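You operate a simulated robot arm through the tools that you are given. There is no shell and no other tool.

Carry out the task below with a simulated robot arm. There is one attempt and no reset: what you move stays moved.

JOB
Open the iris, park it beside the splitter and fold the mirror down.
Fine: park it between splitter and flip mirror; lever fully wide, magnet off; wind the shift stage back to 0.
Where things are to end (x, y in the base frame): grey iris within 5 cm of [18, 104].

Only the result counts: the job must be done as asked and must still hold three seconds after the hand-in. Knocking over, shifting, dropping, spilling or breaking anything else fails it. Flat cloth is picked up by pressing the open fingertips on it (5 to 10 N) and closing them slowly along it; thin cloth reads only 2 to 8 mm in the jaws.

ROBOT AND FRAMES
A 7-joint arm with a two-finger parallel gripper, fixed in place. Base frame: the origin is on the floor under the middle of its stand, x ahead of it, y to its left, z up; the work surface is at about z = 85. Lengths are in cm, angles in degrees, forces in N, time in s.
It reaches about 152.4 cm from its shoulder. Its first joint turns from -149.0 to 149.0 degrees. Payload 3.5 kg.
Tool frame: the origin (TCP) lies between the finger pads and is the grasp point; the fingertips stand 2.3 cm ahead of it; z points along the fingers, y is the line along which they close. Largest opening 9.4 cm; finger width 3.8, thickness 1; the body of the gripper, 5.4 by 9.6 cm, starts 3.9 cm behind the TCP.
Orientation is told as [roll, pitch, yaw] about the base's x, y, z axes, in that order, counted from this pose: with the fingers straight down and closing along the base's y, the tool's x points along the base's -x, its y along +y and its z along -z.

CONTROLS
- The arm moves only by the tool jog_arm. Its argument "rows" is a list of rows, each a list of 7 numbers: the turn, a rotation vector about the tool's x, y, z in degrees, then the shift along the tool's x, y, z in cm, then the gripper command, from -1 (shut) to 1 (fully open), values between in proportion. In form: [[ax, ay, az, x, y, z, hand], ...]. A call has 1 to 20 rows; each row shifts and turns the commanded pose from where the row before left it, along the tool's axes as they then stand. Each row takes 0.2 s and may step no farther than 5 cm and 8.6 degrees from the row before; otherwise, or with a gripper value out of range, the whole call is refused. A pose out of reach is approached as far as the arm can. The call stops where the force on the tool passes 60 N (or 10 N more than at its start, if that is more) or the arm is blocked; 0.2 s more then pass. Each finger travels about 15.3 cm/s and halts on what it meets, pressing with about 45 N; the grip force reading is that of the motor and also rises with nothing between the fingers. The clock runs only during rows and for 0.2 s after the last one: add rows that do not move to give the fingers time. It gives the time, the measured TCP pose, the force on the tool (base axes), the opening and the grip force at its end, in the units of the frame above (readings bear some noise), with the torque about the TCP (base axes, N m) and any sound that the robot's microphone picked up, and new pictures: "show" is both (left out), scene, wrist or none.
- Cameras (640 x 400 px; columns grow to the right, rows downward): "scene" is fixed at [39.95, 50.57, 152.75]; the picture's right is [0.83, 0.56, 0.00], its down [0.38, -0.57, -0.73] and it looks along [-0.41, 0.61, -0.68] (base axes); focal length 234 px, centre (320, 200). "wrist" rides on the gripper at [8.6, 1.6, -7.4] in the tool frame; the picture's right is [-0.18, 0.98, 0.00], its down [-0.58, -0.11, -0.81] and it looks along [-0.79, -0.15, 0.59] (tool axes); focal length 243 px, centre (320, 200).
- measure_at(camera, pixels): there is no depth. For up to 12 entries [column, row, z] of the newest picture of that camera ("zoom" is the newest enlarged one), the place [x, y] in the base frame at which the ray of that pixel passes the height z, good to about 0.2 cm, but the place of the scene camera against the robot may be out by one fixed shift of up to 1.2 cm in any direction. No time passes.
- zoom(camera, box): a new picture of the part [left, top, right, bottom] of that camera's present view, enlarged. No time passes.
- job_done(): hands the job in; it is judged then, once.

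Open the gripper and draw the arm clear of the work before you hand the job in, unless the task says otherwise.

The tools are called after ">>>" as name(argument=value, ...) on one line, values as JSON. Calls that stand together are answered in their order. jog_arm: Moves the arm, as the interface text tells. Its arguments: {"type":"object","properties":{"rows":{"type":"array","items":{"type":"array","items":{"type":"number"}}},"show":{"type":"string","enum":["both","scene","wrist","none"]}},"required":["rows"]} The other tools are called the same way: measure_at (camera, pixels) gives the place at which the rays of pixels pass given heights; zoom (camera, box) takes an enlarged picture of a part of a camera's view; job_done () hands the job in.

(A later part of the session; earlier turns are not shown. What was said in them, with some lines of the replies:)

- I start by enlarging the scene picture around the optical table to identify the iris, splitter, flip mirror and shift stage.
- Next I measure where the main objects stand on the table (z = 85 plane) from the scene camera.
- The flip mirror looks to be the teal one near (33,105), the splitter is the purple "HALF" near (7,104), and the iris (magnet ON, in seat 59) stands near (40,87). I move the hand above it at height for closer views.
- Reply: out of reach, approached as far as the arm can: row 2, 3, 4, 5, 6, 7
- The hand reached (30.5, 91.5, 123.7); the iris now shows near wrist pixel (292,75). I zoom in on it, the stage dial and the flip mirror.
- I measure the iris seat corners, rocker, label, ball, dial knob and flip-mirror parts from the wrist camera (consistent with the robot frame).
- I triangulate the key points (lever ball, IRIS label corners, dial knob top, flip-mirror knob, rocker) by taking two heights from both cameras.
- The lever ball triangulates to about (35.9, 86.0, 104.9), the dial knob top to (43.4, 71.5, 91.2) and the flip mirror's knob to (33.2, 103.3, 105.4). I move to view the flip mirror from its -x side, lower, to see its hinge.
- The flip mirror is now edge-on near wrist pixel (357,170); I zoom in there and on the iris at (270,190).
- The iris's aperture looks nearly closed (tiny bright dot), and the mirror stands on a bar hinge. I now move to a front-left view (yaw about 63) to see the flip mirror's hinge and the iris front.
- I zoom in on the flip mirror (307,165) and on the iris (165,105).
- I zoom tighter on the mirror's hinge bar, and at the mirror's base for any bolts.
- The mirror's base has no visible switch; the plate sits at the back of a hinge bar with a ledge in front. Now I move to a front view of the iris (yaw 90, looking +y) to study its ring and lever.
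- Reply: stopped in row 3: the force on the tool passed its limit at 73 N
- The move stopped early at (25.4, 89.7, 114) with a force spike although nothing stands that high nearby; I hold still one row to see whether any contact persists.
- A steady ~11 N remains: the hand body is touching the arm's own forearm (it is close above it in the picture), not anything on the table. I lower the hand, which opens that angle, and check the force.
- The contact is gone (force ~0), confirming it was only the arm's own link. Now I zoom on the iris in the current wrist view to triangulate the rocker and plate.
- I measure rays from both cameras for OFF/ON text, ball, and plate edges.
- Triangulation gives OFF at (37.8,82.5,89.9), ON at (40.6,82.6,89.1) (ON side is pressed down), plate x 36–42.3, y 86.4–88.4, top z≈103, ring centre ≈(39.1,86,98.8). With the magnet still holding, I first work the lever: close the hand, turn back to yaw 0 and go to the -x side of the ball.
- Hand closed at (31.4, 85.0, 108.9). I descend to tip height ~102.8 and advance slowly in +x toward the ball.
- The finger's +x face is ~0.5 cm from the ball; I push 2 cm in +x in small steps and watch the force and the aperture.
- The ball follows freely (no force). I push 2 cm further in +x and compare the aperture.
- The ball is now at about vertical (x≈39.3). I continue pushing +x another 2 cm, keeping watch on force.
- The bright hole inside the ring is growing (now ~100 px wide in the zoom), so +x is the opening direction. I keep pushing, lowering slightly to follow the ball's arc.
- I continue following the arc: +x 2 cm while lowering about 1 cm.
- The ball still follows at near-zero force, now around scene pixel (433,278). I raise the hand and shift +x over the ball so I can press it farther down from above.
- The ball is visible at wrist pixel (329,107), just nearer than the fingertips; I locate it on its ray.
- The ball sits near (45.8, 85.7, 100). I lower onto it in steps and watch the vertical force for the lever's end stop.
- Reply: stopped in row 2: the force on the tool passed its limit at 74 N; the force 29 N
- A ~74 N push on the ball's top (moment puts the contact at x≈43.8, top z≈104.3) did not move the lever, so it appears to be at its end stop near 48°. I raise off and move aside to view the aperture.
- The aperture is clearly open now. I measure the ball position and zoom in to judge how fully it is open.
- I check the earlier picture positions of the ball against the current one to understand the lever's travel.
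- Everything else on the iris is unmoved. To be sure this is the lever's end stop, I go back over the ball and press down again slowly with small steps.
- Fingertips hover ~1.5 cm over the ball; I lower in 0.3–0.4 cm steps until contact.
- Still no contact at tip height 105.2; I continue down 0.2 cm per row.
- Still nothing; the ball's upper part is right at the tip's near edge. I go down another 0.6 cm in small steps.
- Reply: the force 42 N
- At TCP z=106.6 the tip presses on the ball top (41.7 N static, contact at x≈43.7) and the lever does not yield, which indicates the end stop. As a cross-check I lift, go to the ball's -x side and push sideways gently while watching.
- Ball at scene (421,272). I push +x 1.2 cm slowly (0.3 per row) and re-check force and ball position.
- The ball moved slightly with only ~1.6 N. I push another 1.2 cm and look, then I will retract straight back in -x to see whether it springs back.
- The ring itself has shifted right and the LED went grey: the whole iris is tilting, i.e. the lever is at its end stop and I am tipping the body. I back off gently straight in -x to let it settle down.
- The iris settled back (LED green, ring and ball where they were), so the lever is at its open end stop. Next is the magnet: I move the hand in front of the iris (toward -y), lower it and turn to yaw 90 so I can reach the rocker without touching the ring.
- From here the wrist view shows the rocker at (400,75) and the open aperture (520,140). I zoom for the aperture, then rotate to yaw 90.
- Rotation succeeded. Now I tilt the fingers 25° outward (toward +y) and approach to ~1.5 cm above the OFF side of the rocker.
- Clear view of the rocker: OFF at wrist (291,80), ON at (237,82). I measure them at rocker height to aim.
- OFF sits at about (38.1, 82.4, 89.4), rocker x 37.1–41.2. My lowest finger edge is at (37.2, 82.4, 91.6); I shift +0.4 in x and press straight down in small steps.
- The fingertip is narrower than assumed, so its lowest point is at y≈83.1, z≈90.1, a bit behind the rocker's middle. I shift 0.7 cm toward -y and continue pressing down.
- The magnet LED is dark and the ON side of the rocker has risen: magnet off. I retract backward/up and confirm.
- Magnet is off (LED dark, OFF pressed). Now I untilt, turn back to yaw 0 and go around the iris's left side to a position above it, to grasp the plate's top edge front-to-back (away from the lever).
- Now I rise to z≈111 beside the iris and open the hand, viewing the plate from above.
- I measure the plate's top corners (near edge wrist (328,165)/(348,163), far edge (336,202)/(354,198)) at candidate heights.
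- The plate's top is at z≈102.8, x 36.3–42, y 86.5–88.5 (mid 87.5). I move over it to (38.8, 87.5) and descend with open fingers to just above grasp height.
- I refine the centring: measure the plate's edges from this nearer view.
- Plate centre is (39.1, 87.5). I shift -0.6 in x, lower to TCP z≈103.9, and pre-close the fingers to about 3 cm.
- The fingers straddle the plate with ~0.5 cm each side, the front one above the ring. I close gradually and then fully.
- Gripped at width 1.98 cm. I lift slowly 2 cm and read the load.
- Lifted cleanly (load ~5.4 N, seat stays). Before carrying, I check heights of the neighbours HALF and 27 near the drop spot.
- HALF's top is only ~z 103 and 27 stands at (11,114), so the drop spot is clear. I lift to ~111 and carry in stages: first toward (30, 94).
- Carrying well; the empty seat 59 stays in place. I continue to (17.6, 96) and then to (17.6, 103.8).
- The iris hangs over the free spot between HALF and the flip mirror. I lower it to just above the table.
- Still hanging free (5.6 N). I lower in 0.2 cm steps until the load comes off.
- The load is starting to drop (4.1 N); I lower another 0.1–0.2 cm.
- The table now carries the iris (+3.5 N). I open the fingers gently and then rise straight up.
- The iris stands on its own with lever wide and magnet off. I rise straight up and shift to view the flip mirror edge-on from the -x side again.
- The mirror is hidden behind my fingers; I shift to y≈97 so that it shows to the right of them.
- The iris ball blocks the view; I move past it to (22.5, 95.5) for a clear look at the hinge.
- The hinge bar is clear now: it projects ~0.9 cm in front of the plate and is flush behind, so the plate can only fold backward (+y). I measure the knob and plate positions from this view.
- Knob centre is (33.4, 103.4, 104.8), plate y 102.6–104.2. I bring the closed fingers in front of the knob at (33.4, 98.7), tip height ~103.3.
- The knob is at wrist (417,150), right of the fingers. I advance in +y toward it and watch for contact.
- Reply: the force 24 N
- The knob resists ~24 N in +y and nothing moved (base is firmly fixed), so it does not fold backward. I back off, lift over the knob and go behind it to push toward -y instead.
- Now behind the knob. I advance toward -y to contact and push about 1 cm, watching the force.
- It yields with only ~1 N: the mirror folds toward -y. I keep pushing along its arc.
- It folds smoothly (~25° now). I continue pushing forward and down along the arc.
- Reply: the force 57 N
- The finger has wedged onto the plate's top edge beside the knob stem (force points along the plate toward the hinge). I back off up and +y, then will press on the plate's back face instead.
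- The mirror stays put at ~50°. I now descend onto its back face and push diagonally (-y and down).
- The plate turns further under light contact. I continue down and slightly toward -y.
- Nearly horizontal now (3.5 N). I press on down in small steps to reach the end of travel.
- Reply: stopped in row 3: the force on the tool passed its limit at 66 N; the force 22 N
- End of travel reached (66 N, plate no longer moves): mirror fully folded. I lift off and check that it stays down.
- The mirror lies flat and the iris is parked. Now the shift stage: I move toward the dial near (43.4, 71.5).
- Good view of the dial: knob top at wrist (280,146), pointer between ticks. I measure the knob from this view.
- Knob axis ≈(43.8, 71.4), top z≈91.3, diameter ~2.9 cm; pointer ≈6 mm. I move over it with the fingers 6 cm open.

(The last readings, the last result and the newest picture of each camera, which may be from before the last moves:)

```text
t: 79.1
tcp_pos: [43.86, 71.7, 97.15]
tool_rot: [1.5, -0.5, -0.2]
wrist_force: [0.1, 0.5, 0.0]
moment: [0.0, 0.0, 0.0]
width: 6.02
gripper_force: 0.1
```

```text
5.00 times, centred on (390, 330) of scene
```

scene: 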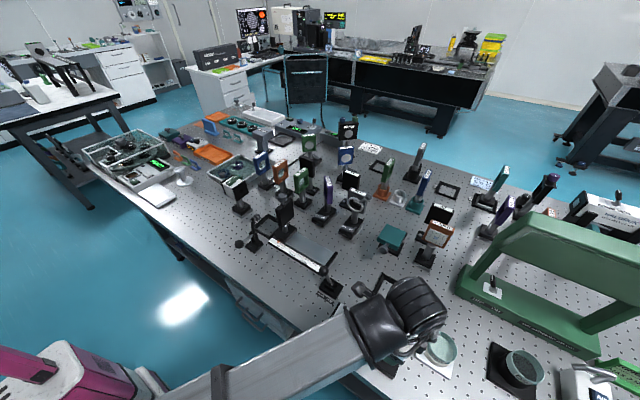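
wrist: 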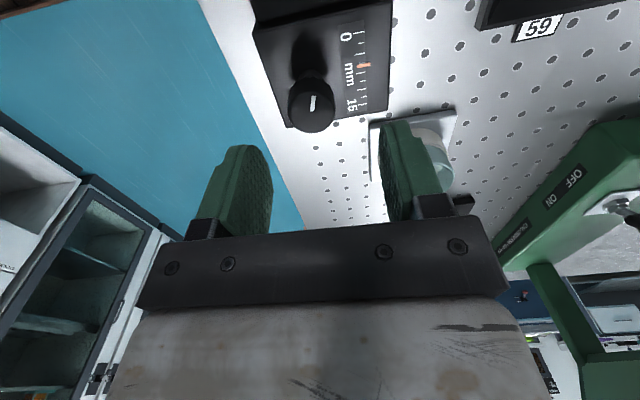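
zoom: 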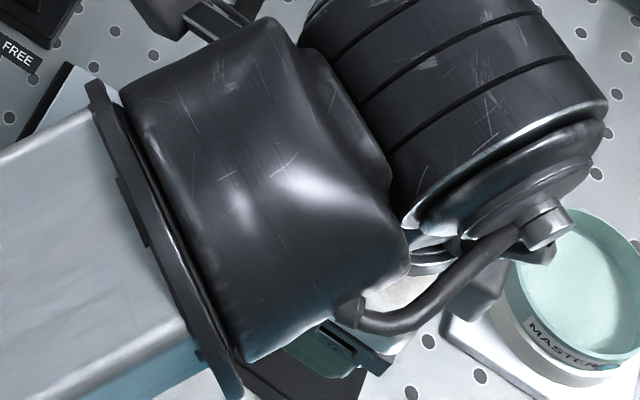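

I verify the clearance to the MASTER cup and refine the knob centre from this view.

>>> measure_at(camera="scene", pixels=[[414, 354, 86], [420, 334, 86], [427, 345, 89], [446, 372, 86]])

>>> measure_at(camera="wrist", pixels=[[312, 104, 91.3], [312, 104, 90.5], [310.5, 83, 88], [310.5, 76, 87.5], [374, 127, 86], [374, 184, 86], [425, 150, 89], [366, 65, 87.5]])

```text
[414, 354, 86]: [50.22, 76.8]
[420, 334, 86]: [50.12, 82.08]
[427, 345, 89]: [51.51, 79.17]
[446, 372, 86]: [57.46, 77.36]
```

```text
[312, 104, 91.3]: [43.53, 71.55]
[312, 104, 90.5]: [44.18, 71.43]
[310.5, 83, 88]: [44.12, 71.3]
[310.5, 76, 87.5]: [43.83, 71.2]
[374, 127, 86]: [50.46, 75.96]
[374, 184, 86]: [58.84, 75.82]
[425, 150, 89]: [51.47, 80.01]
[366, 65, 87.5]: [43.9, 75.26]
```

Clear: the MASTER tile starts at x≈50. I centre at (43.8, 71.4), descend to TCP z≈90.8 and close on the knob.

>>> jog_arm(rows=[[0, 0, 0, 0, -0.3, 2, 0.28], [0, 0, 0, 0, 0, 2, 0.28], [0, 0, 0, 0, 0, 1.5, 0.28], [0, 0, 0, 0, 0, 0.8, 0.1], [0, 0, 0, 0, 0, 0, -0.2], [0, 0, 0, 0, 0, 0, -0.3], [0, 0, 0, 0, 0, 0, -0.35]], show="both")

>>> zoom(camera="wrist", box=[220, 0, 420, 220])

```text
t: 80.7
tcp_pos: [43.89, 71.45, 90.68]
tool_rot: [1.5, -0.4, -0.1]
wrist_force: [-0.2, -7.2, -3.0]
moment: [-0.05, 0.01, -0.01]
width: 3.35
gripper_force: 3.3
```

scene: 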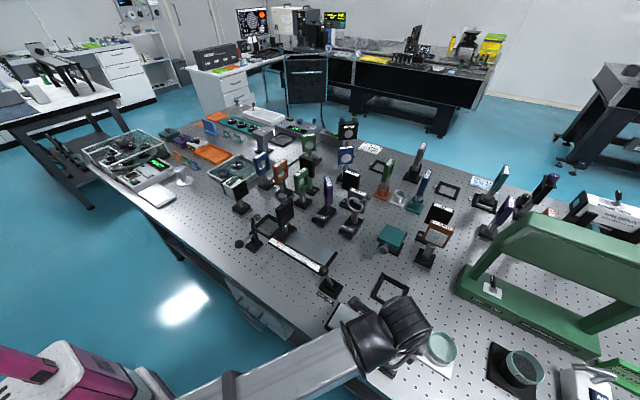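
wrist: 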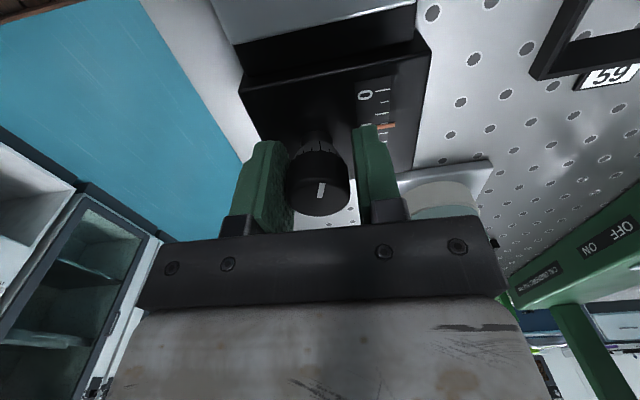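

```text
1.82 times, centred on (320, 110) of wrist
```

zoom: 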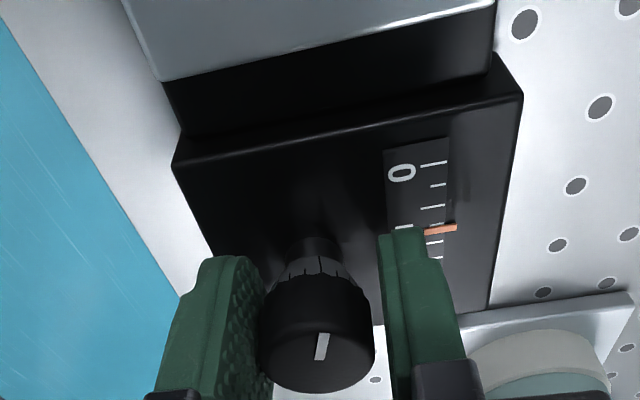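

The -y finger touches first (Fy −7 N); the knob centre is ~0.2 cm lower in y. I shift -0.2 and close fully.

>>> jog_arm(rows=[[0, 0, 0, 0, -0.1, 0, -0.3], [0, 0, 0, 0, -0.12, 0, -0.35], [0, 0, 0, 0, 0, 0, -0.5], [0, 0, 0, 0, 0, 0, -1], [0, 0, 0, 0, 0, 0, -1]], show="wrist")

>>> zoom(camera="wrist", box=[260, 20, 420, 200])

```text
t: 81.9
tcp_pos: [43.74, 71.3, 90.7]
tool_rot: [1.5, -0.5, -0.1]
wrist_force: [-1.6, 7.6, 5.2]
moment: [-1.28, 0.06, 0.01]
width: 3.0
gripper_force: 45.1
```

wrist: 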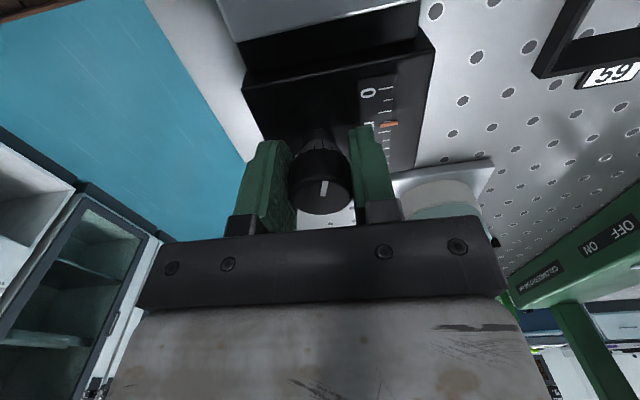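

```text
2.22 times, centred on (340, 110) of wrist
```

zoom: 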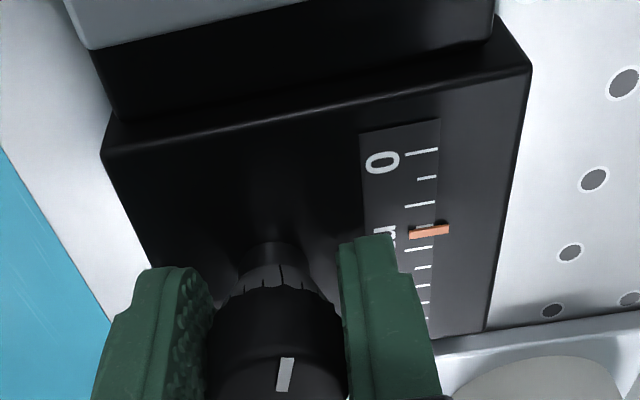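

Gripped (width 3.0). I turn 24° counterclockwise (seen from above) and watch the pointer.

>>> jog_arm(rows=[[0, 0, -6, 0, 0, 0, -1], [0, 0, -6, 0, 0, 0, -1], [0, 0, -6, 0, 0, 0, -1], [0, 0, -6, 0, 0, 0, -1], [0, 0, 0, 0, 0, 0, -1]], show="wrist")

>>> zoom(camera="wrist", box=[220, 0, 420, 220])

```text
t: 83.1
tcp_pos: [43.9, 71.27, 90.74]
tool_rot: [1.2, -1.1, 23.9]
wrist_force: [-2.8, 7.5, 18.5]
moment: [-1.22, -0.2, 0.04]
width: 2.99
gripper_force: 45.1
```

wrist: 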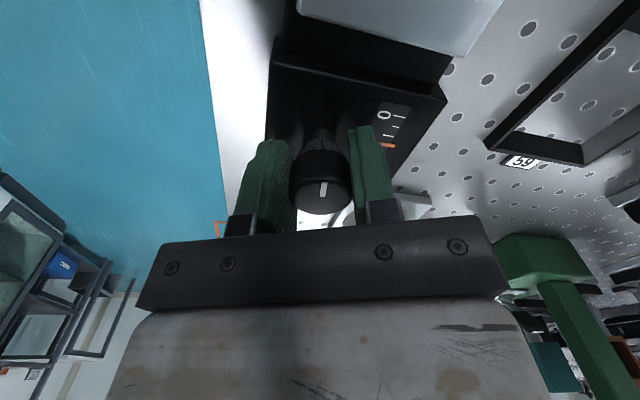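

```text
1.82 times, centred on (320, 110) of wrist
```

zoom: 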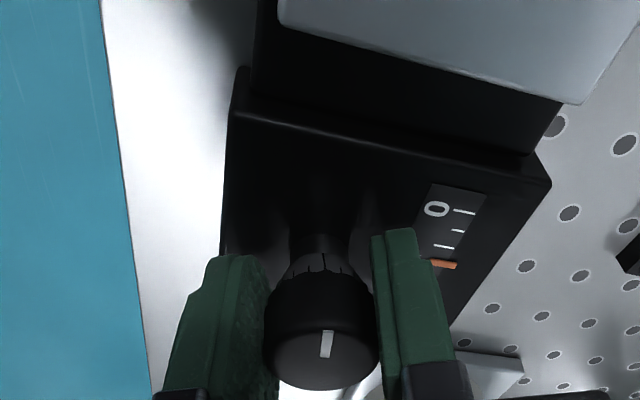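

The knob turns with the hand, but 24° changed the pointer too little to see. I turn another 64° and compare.

>>> jog_arm(rows=[[0, 0, -8, 0, 0, 0, -1], [0, 0, -8, 0, 0, 0, -1], [0, 0, -8, 0, 0, 0, -1], [0, 0, -8, 0, 0, 0, -1], [0, 0, -8, 0, 0, 0, -1], [0, 0, -8, 0, 0, 0, -1], [0, 0, -8, 0, 0, 0, -1], [0, 0, -8, 0, 0, 0, -1], [0, 0, 0, 0, 0, 0, -1]], show="both")

>>> zoom(camera="wrist", box=[220, 0, 420, 220])

>>> zoom(camera="scene", box=[330, 290, 430, 370])

```text
t: 85.1
tcp_pos: [44.09, 71.0, 90.67]
tool_rot: [-0.5, -1.6, 87.9]
wrist_force: [17.2, -2.3, 8.6]
moment: [1.03, 0.54, -0.04]
width: 2.93
gripper_force: 44.7
```

scene: 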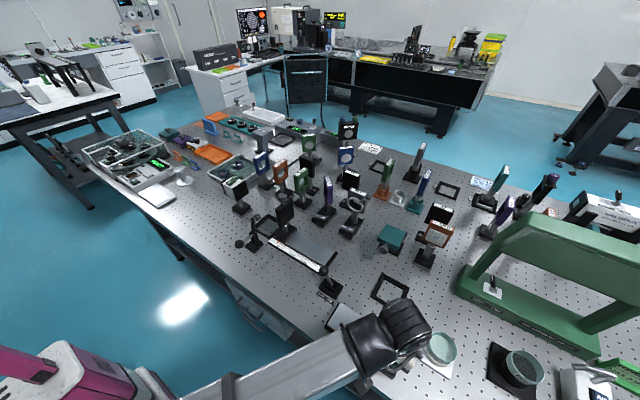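
wrist: 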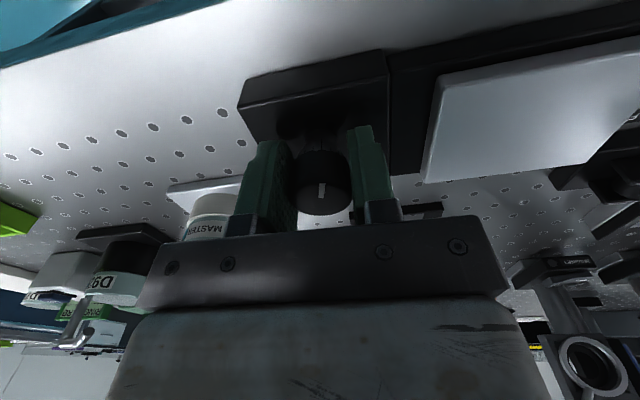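

```text
1.82 times, centred on (320, 110) of wrist
```

zoom: 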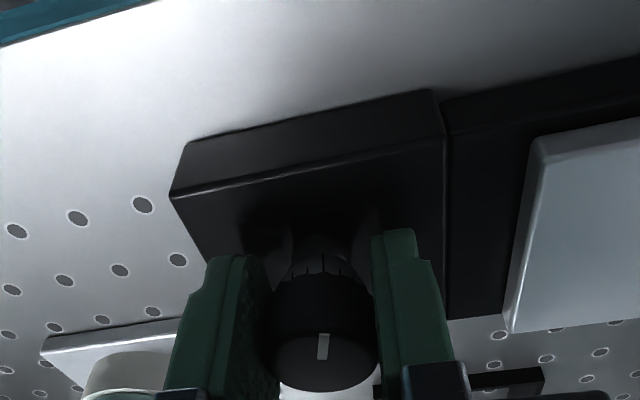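

```text
5.00 times, centred on (380, 330) of scene
```

zoom: 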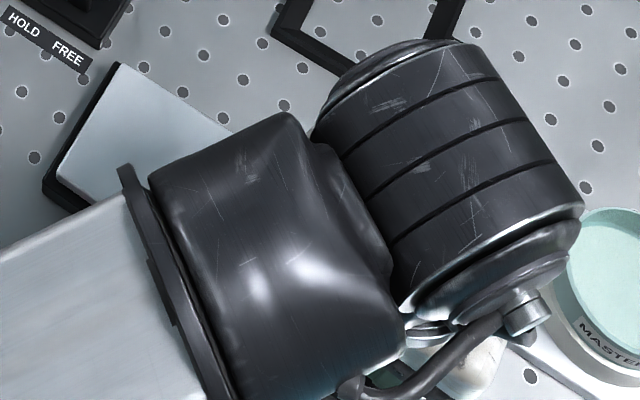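

Pointer is hidden here. I release, lift 6 cm and rotate back to yaw 0 to read the scale.

>>> jog_arm(rows=[[0, 0, 0, 0, 0, 0, 0.1], [0, 0, 0, 0, 0, 0, 0.28], [0, 0, 0, 0, 0, -3, 0.28], [0, 0, 0, 0, 0, -3, 0.28], [0, 0, 8, 0, 0, 0, 0.28], [0, 0, 8, 0, 0, 0, 0.28], [0, 0, 8, 0, 0, 0, 0.28], [0, 0, 8, 0, 0, 0, 0.28], [0, 0, 8, 0, 0, 0, 0.28], [0, 0, 8, 0, 0, 0, 0.28], [0, 0, 8, 0, 0, 0, 0.28], [0, 0, 8, 0, 0, 0, 0.28], [0, 0, 8, 0, 0, 0, 0.28], [0, 0, 8, 0, 0, 0, 0.28], [0, 0, 8, 0, 0, 0, 0.28]], show="wrist")

>>> zoom(camera="wrist", box=[260, 0, 420, 140])

```text
t: 88.3
tcp_pos: [43.83, 70.93, 96.82]
tool_rot: [1.5, -0.4, -0.3]
wrist_force: [-0.4, -0.4, 0.1]
moment: [0.01, 0.0, -0.01]
width: 6.04
gripper_force: 0.1
```

wrist: 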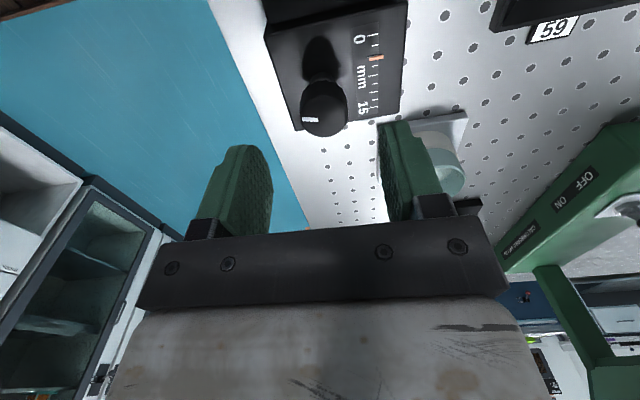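

```text
2.86 times, centred on (340, 70) of wrist
```

zoom: 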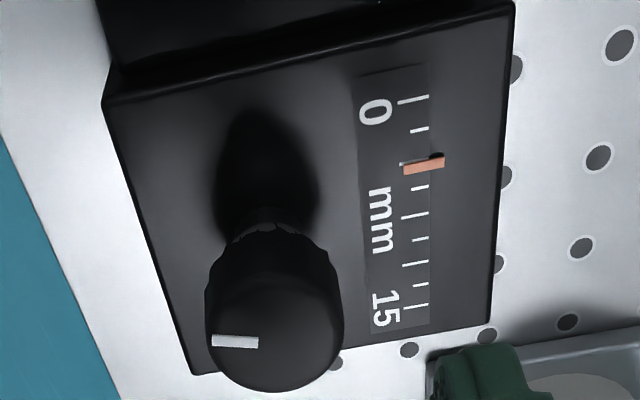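

Turning counterclockwise moved the pointer from ~3.1 to ~2.15 ticks (about 1 tick per 88°), so ~190° more is needed. I start from yaw -40 for a longer turn: rotate, descend and grip.

>>> jog_arm(rows=[[0, 0, 0, 0, 0.27, 0, 0.28], [0, 0, 8, 0, 0, 0, 0.28], [0, 0, 8, 0, 0, 0, 0.28], [0, 0, 8, 0, 0, 0, 0.28], [0, 0, 8, 0, 0, 0, 0.28], [0, 0, 8, 0, 0, 0, 0.28], [0, 0, 0, 0, 0, 2, 0.28], [0, 0, 0, 0, 0, 2, 0.28], [0, 0, 0, 0, 0, 2, 0.1], [0, 0, 0, 0, 0, 0, -0.2], [0, 0, 0, 0, 0, 0, -0.3]], show="wrist")

>>> zoom(camera="wrist", box=[220, 20, 420, 220])

```text
t: 90.7
tcp_pos: [43.81, 71.41, 90.89]
tool_rot: [1.5, 0.6, -40.1]
wrist_force: [0.4, 0.1, -1.1]
moment: [0.01, 0.02, 0.02]
width: 3.29
gripper_force: 0.0
```

wrist: 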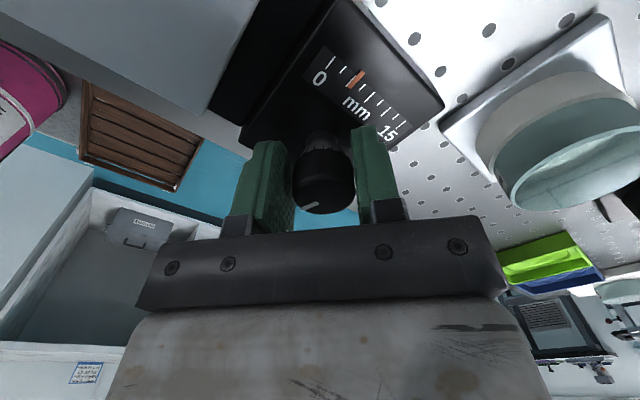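

```text
2.00 times, centred on (320, 120) of wrist
```

zoom: 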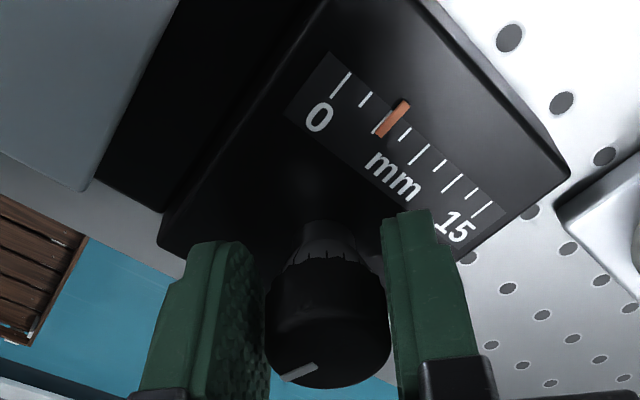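

Well centred, scale visible (pointer just past tick 2). I close and turn 128° counterclockwise in steps, watching torque.

>>> jog_arm(rows=[[0, 0, 0, 0, 0, 0, -0.5], [0, 0, 0, 0, 0, 0, -1], [0, 0, 0, 0, 0, 0, -1], [0, 0, -8, 0, 0, 0, -1], [0, 0, -8, 0, 0, 0, -1], [0, 0, -8, 0, 0, 0, -1], [0, 0, -8, 0, 0, 0, -1], [0, 0, -8, 0, 0, 0, -1], [0, 0, -8, 0, 0, 0, -1], [0, 0, -8, 0, 0, 0, -1], [0, 0, -8, 0, 0, 0, -1]], show="wrist")

>>> zoom(camera="wrist", box=[220, 0, 420, 220])

```text
t: 93.1
tcp_pos: [43.88, 71.14, 90.75]
tool_rot: [1.0, -0.9, 24.0]
wrist_force: [-8.7, -28.7, 24.8]
moment: [-1.33, -0.7, -0.08]
width: 2.99
gripper_force: 44.1
```

wrist: 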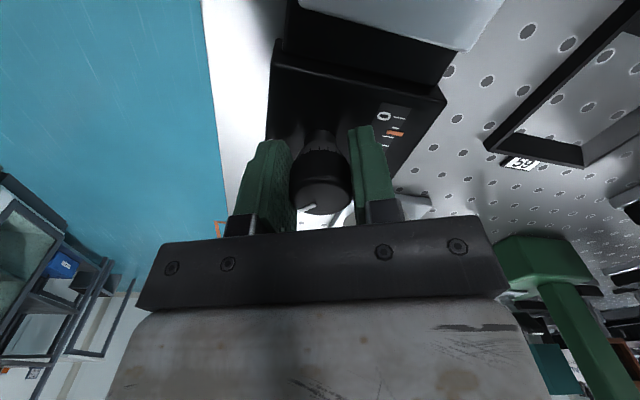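

```text
1.82 times, centred on (320, 110) of wrist
```

zoom: 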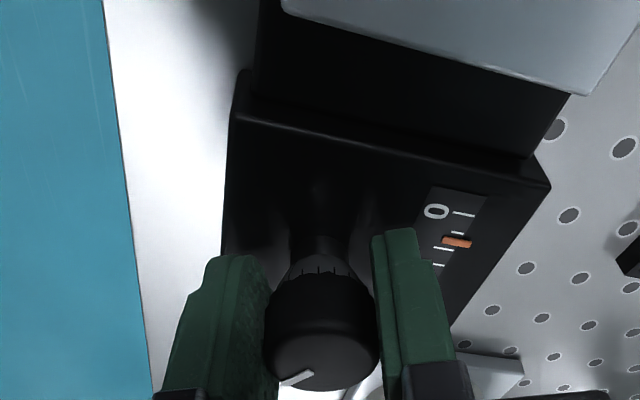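

The pointer moved to ~1.4 ticks. The side load is growing, so I relax the position slightly and continue turning 64°.

>>> jog_arm(rows=[[0, 0, 0, 0.05, -0.15, -0.1, -1], [0, 0, -8, 0, 0, 0, -1], [0, 0, -8, 0, 0, 0, -1], [0, 0, -8, 0, 0, 0, -1], [0, 0, -8, 0, 0, 0, -1]], show="none")

```text
t: 94.3
tcp_pos: [43.95, 71.24, 90.74]
tool_rot: [0.4, -1.5, 56.0]
wrist_force: [0.8, -23.7, -11.5]
moment: [-0.97, -0.27, -0.05]
width: 2.93
gripper_force: 44.9
```

I trim the position again and turn on to yaw ~88.

>>> jog_arm(rows=[[0, 0, 0, 0.1, -0.07, 0.05, -1], [0, 0, -8, 0, 0, 0, -1], [0, 0, -8, 0, 0, 0, -1], [0, 0, -8, 0, 0, 0, -1], [0, 0, -8, 0, 0, 0, -1]], show="none")

```text
t: 95.5
tcp_pos: [44.14, 71.12, 90.7]
tool_rot: [-0.5, -1.7, 88.0]
wrist_force: [14.4, -8.7, 5.1]
moment: [0.49, 1.35, -0.02]
width: 2.93
gripper_force: 44.3
```

That is 128° in this grip. I release, lift, and rotate back to yaw -40 to read the scale and regrip.

>>> jog_arm(rows=[[0, 0, 0, 0, 0, 0, 0.1], [0, 0, 0, 0, 0, 0, 0.28], [0, 0, 0, 0, 0, -3, 0.28], [0, 0, 0, 0, 0, -2.5, 0.28], [0, 0, 8, 0, 0, 0, 0.28], [0, 0, 8, 0, 0, 0, 0.28], [0, 0, 8, 0, 0, 0, 0.28], [0, 0, 8, 0, 0, 0, 0.28], [0, 0, 8, 0, 0, 0, 0.28], [0, 0, 8, 0, 0, 0, 0.28], [0, 0, 8, 0, 0, 0, 0.28], [0, 0, 8, 0, 0, 0, 0.28], [0, 0, 8, 0, 0, 0, 0.28], [0, 0, 8, 0, 0, 0, 0.28], [0, 0, 8, 0, 0, 0, 0.28], [0, 0, 8, 0, 0, 0, 0.28], [0, 0, 8, 0, 0, 0, 0.28], [0, 0, 8, 0, 0, 0, 0.28], [0, 0, 8, 0, 0, 0, 0.28], [0, 0, 8, 0, 0, 0, 0.28]], show="wrist")

>>> zoom(camera="wrist", box=[220, 0, 420, 160])

```text
t: 99.7
tcp_pos: [43.83, 71.0, 96.33]
tool_rot: [1.5, 0.5, -40.3]
wrist_force: [-0.3, 0.0, 0.0]
moment: [0.0, 0.02, -0.01]
width: 6.04
gripper_force: 0.1
```

wrist: 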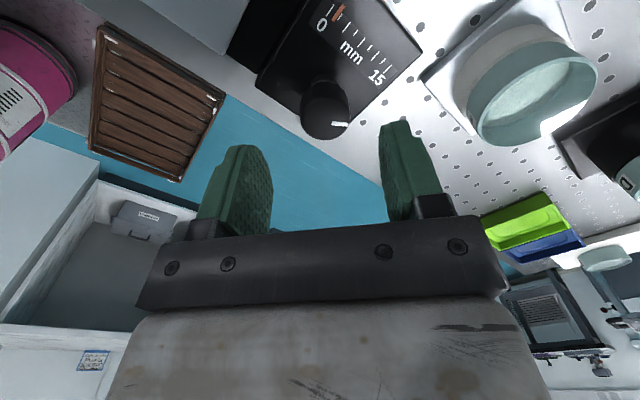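

```text
2.50 times, centred on (320, 80) of wrist
```

zoom: 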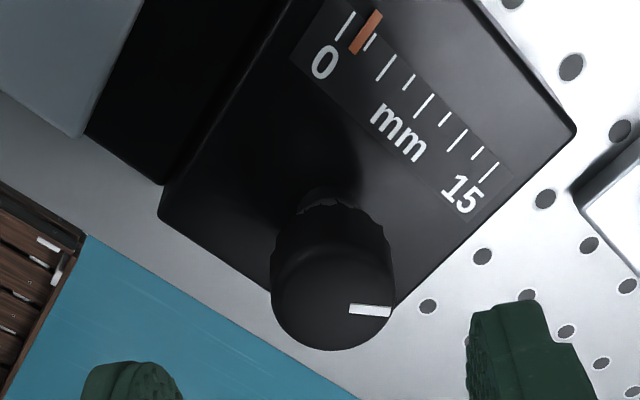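

Pointer ≈0.8 tick from 0, so ~70° remain. I recentre, descend and grip again at yaw -40.

>>> jog_arm(rows=[[0, 0, 0, 0.22, 0.26, 1.5, 0.28], [0, 0, 0, 0, 0, 2, 0.28], [0, 0, 0, 0, 0, 2, 0.1], [0, 0, 0, 0, 0, 0, -0.2], [0, 0, 0, 0, 0, 0, -0.3], [0, 0, 0, 0, 0, 0, -0.5], [0, 0, 0, 0, 0, 0, -1], [0, 0, 0, 0, 0, 0, -1]], show="wrist")

>>> zoom(camera="wrist", box=[240, 0, 420, 220])

```text
t: 101.5
tcp_pos: [44.0, 71.44, 90.64]
tool_rot: [1.3, 0.6, -40.1]
wrist_force: [2.4, 3.3, -1.1]
moment: [-1.07, 0.91, 0.0]
width: 3.01
gripper_force: 44.7
```

wrist: 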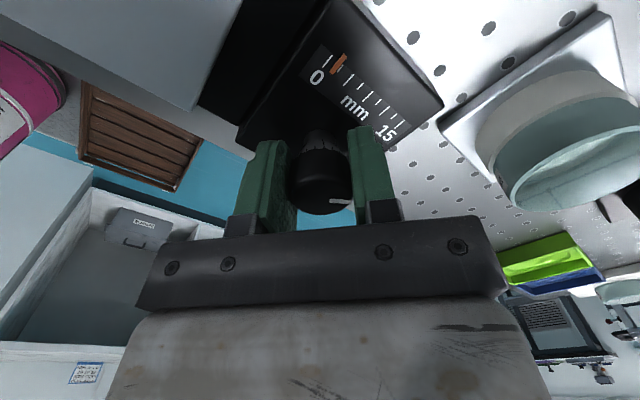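

```text
1.82 times, centred on (330, 110) of wrist
```

zoom: 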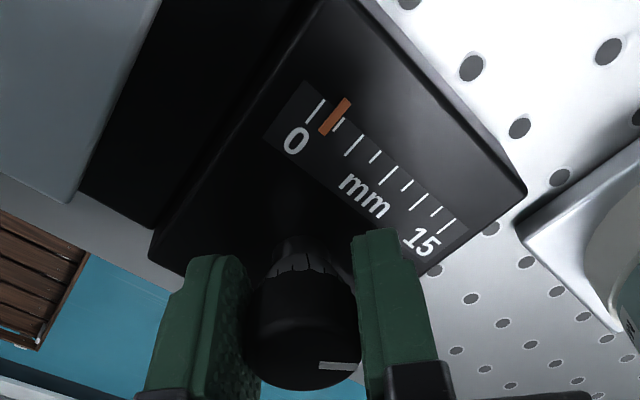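

Gripped again with low side load. I turn 40° and look at the pointer.

>>> jog_arm(rows=[[0, 0, -8, 0, 0, 0, -1], [0, 0, -8, 0, 0, 0, -1], [0, 0, -8, 0, 0, 0, -1], [0, 0, -8, 0, 0, 0, -1], [0, 0, -8, 0, 0, 0, -1]], show="wrist")

>>> zoom(camera="wrist", box=[280, 20, 440, 160])

```text
t: 102.7
tcp_pos: [43.81, 71.42, 90.72]
tool_rot: [1.3, -0.4, 0.1]
wrist_force: [-3.0, -15.5, -6.6]
moment: [-1.39, 1.09, -0.01]
width: 3.02
gripper_force: 45.2
```

wrist: 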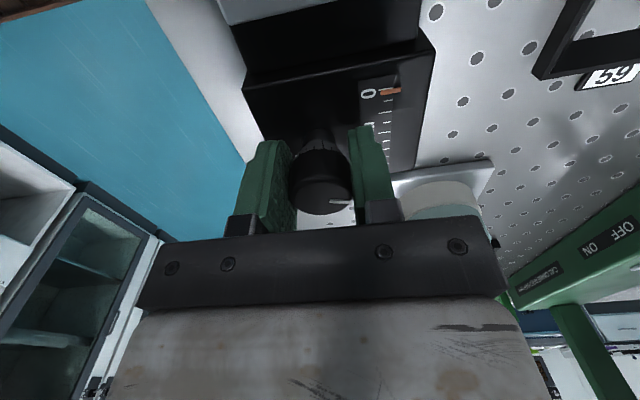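

```text
2.86 times, centred on (360, 90) of wrist
```

zoom: 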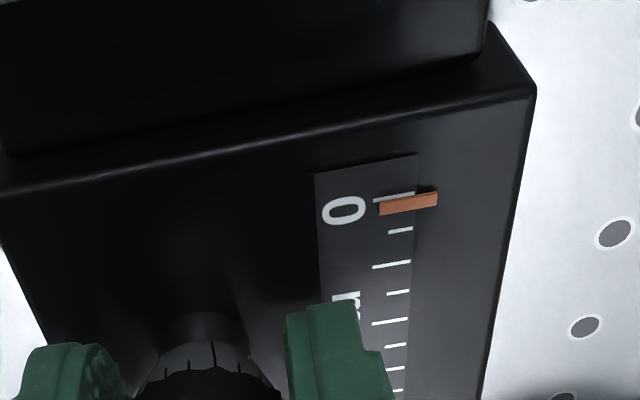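

Pointer is almost on the 0 tick (orange at zoom y≈204 vs tick ≈197). I turn in smaller steps and watch the torque for the stop.

>>> jog_arm(rows=[[0, 0, -6, 0, 0, 0, -1], [0, 0, -6, 0, 0, 0, -1], [0, 0, 0, 0, 0, 0, -1]], show="wrist")

>>> zoom(camera="wrist", box=[280, 20, 440, 160])

```text
t: 103.5
tcp_pos: [44.02, 71.32, 90.75]
tool_rot: [1.1, -0.7, 11.9]
wrist_force: [-6.9, -30.9, -6.8]
moment: [-1.08, -0.27, -0.02]
width: 2.98
gripper_force: 45.0
```

wrist: 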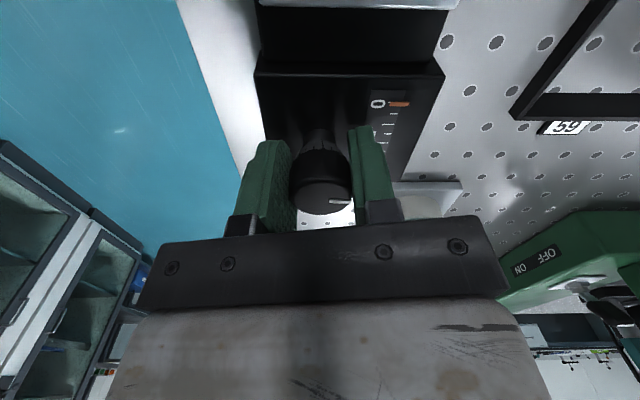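

```text
2.86 times, centred on (360, 90) of wrist
```

zoom: 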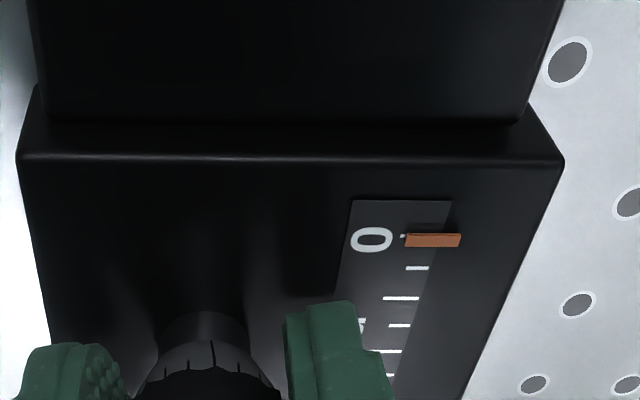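

Nearly exactly on 0. I relieve the side load and turn a few more degrees to the stop.

>>> jog_arm(rows=[[0, 0, 0, 0.05, -0.15, 0, -1], [0, 0, -4, 0, 0, 0, -1], [0, 0, -4, 0, 0, 0, -1], [0, 0, 0, 0, 0, 0, -1]], show="wrist")

>>> zoom(camera="wrist", box=[310, 60, 440, 160])

```text
t: 104.5
tcp_pos: [43.8, 71.24, 90.66]
tool_rot: [1.1, -0.8, 19.9]
wrist_force: [1.7, -26.3, -6.0]
moment: [-1.55, 0.29, -0.53]
width: 2.99
gripper_force: 45.6
```

wrist: 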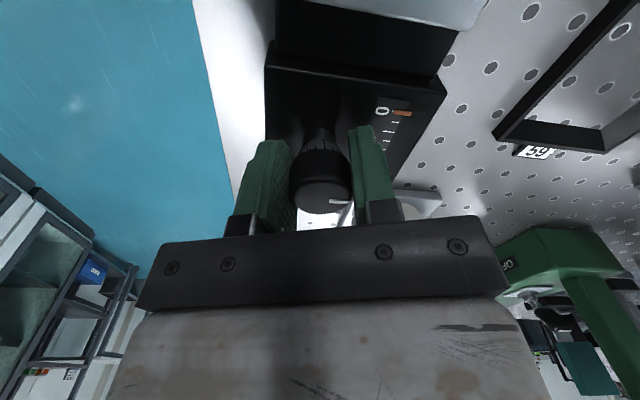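

```text
4.00 times, centred on (375, 110) of wrist
```

zoom: 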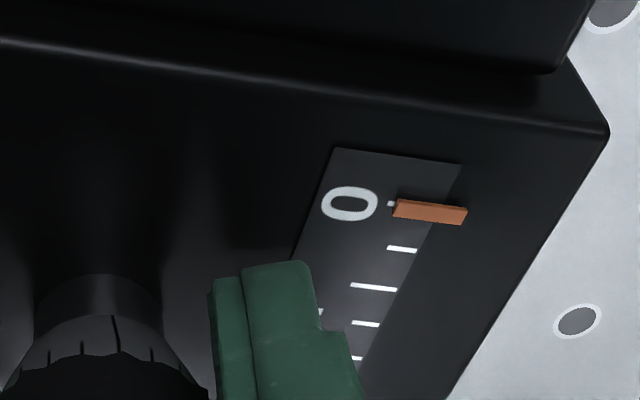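

Torque Mz jumped to −0.53 N·m: the dial is against its 0 stop and the pointer covers the 0 tick. I release and lift away, then verify.

>>> jog_arm(rows=[[0, 0, 0, 0, 0, 0, -0.2], [0, 0, 0, 0, 0, 0, 0.2], [0, 0, 0, 0, 0, 0, 0.28], [0, 0, 0, 0, 0, -3, 0.28], [0, 0, 0, 0, 0, -3, 0.28], [0, 0, 8, 0, 0, 0, 0.28], [0, 0, 8, 0, 0, 0, 0.28], [0, 0, 4, 0, 0, 0, 0.28], [0, 0, 0, 4, 2, -1, 0.28], [0, 0, 0, 0, 0, 0, 0.28]], show="both")

>>> zoom(camera="wrist", box=[240, 40, 400, 180])

```text
t: 106.7
tcp_pos: [39.83, 73.05, 97.54]
tool_rot: [1.5, -0.5, -0.2]
wrist_force: [0.8, 0.6, 0.4]
moment: [0.03, -0.02, 0.0]
width: 6.01
gripper_force: 0.0
```

scene: 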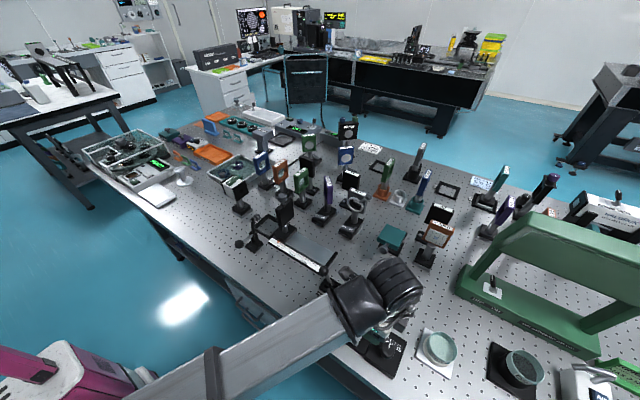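
wrist: 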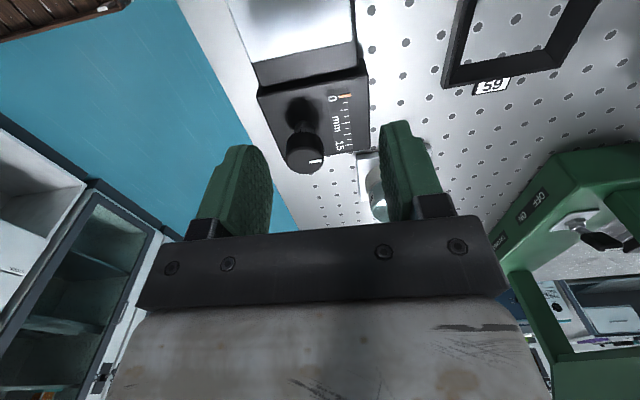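

```text
2.86 times, centred on (320, 110) of wrist
```

zoom: 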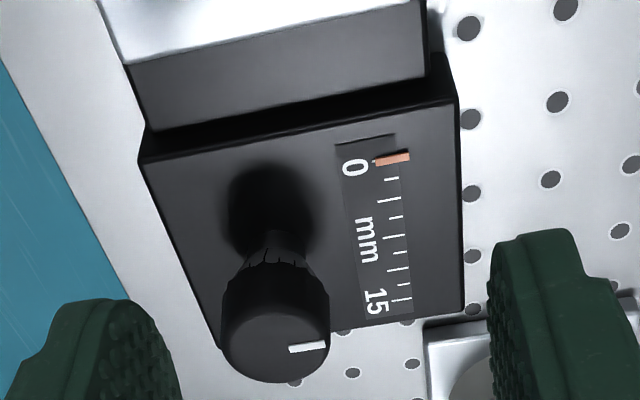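

The pointer reads 0. I lift the hand away to get a clear overview of all the results.

>>> jog_arm(rows=[[0, 0, 0, 1.5, 2, -2, 1], [0, 0, 0, 3, 2.5, -2.5, 1], [0, 0, 0, 3, 2.5, -2.5, 1], [0, 0, 0, 3, 2.5, -2.5, 1], [0, 0, 0, 3, 2.5, -2.5, 1], [0, 0, 0, 3, 2.5, -2, 1], [0, 0, 0, 0, 0, 0, 1]], show="both")

>>> zoom(camera="scene", box=[310, 170, 440, 270])

>>> zoom(camera="scene", box=[310, 270, 470, 390])

>>> zoom(camera="wrist", box=[300, 0, 640, 220])

```text
t: 108.3
tcp_pos: [22.9, 87.16, 111.82]
tool_rot: [1.5, -0.5, -0.2]
wrist_force: [-0.2, 0.3, -0.1]
moment: [-0.06, 0.0, -0.01]
width: 9.39
gripper_force: 0.1
```

scene: 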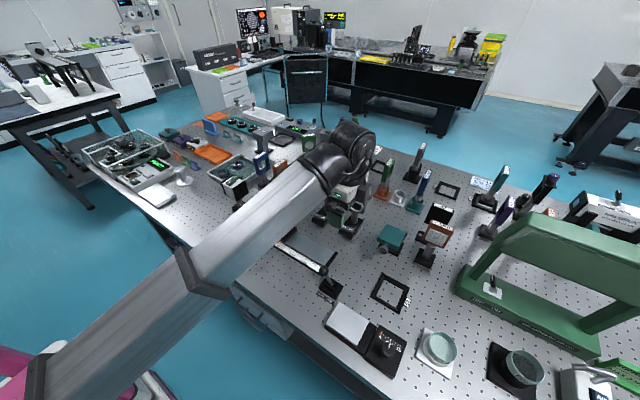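
wrist: 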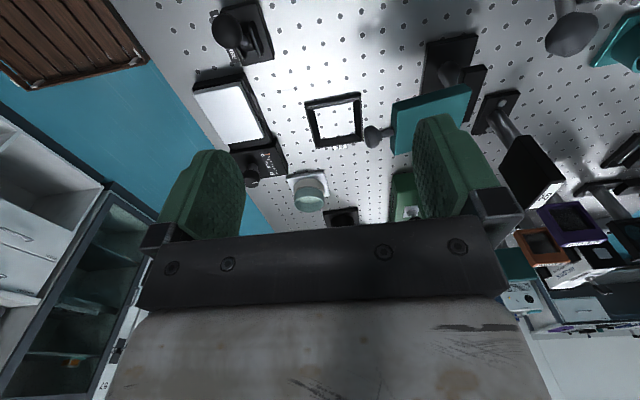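

```text
4.00 times, centred on (375, 220) of scene
```

zoom: 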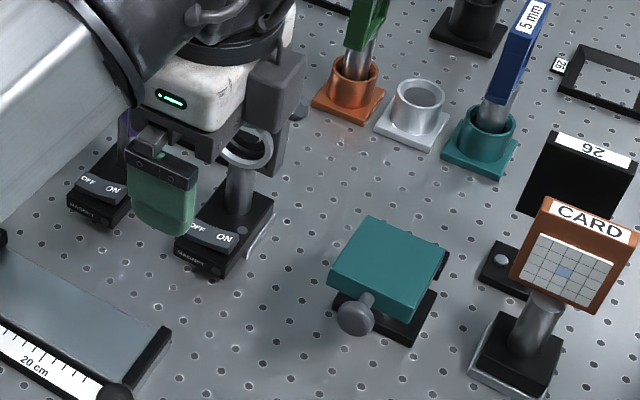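

```text
3.33 times, centred on (390, 330) of scene
```

zoom: 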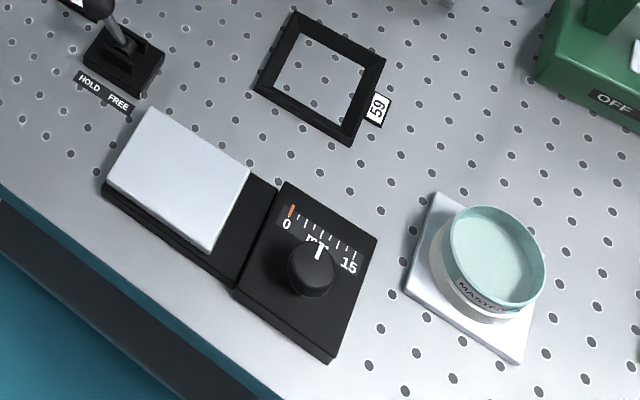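

```text
1.82 times, centred on (470, 110) of wrist
```

zoom: 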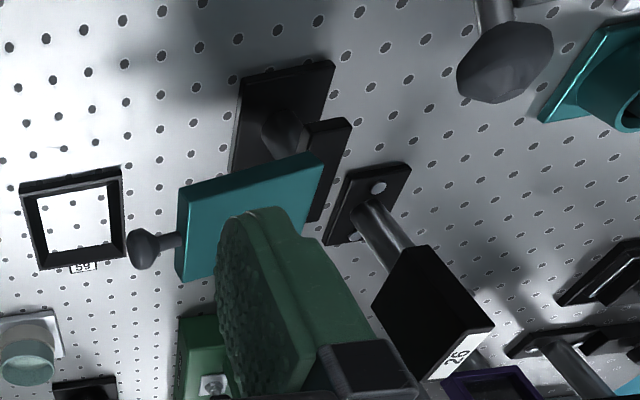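

Stage reads 0, mirror flat, seat and neighbours undisturbed. I withdraw the arm up and to the left (toward its starting pose) for a final check of the iris lever.

>>> jog_arm(rows=[[0, 0, 0, 0, 0, -2, 1], [0, 0, 0, 3.2, 2.5, -1.5, 1], [0, 0, 0, 3.2, 2.5, -1.5, 1], [0, 0, 0, 3.2, 2.8, -1.5, 1], [0, 0, 0, 3.2, 3, -1.5, 1], [0, 0, 0, 2, 3.3, -1.5, 1], [0, 0, 0, 2, 3.3, -1.5, 1], [0, 0, 0, 1.5, 3, -1, 1], [0, 0, 0, 0, 0, 0, 1]], show="both")

>>> zoom(camera="scene", box=[310, 160, 430, 260])

>>> zoom(camera="scene", box=[335, 180, 375, 240])

```text
t: 110.3
tcp_pos: [4.85, 107.15, 124.59]
tool_rot: [1.5, -0.5, -0.2]
wrist_force: [-0.4, 0.0, 0.4]
moment: [0.01, 0.02, -0.02]
width: 9.38
gripper_force: 0.1
```

scene: 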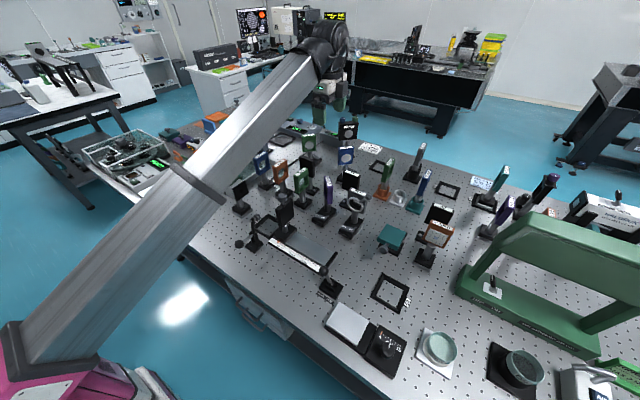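
wrist: 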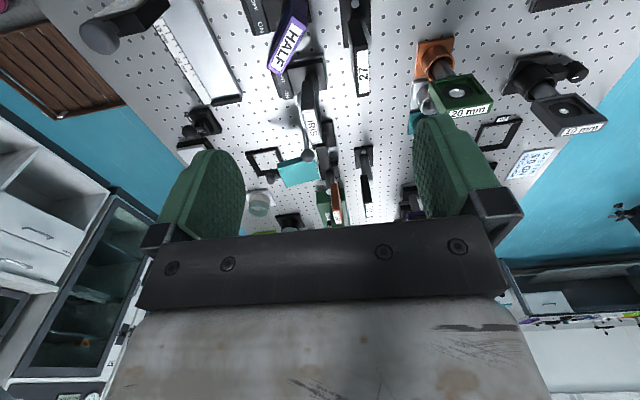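

```text
4.00 times, centred on (370, 210) of scene
```

zoom: 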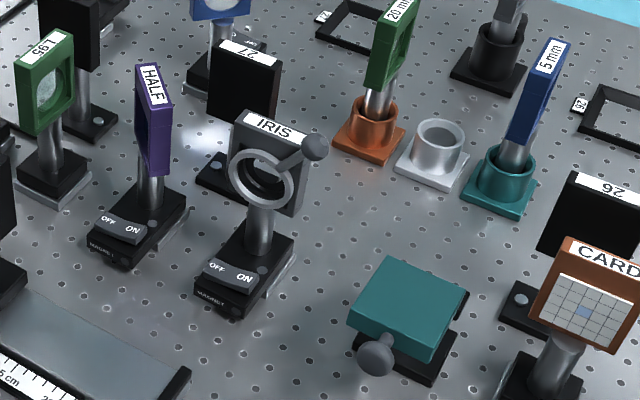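

```text
6.67 times, centred on (355, 210) of scene
```

zoom: 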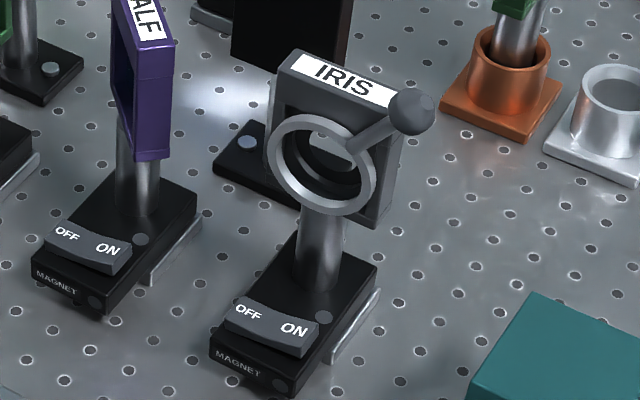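

Everything checks out: iris upright at about (18, 104) between HALF and the flip mirror with its lever at the wide stop and magnet LED off, mirror flat, stage pointer on 0, arm high, open and clear. I hand the job in.

>>> job_done()

```text
The job is handed in.
```

The job is handed in; I have not seen the judge's result.

- **Iris:** it stands at about (18, 104), between the splitter (HALF) and the flip mirror. Its lever is at the wide-open end stop, its magnet is off and its LED is dark.
- **Flip mirror:** it is folded forward to the end of its travel and lies flat.
- **Shift stage:** it is wound back to 0. The dial hit its stop and the pointer sits on the 0 tick.
- **Arm:** the gripper is open and the arm is drawn back up near its starting pose.

Three things happened along the way:

- **Iris tilted:** it tipped slightly twice while I pushed the lever against its stop, and settled back into its seat each time.
- **Mirror pushed the wrong way:** I first pushed the mirror knob backward with about 24 N. It held and nothing moved.
- **Arm self-contact:** the hand once touched the arm's own forearm; nothing on the table was hit.

In the last pictures nothing else on the table had moved or fallen.
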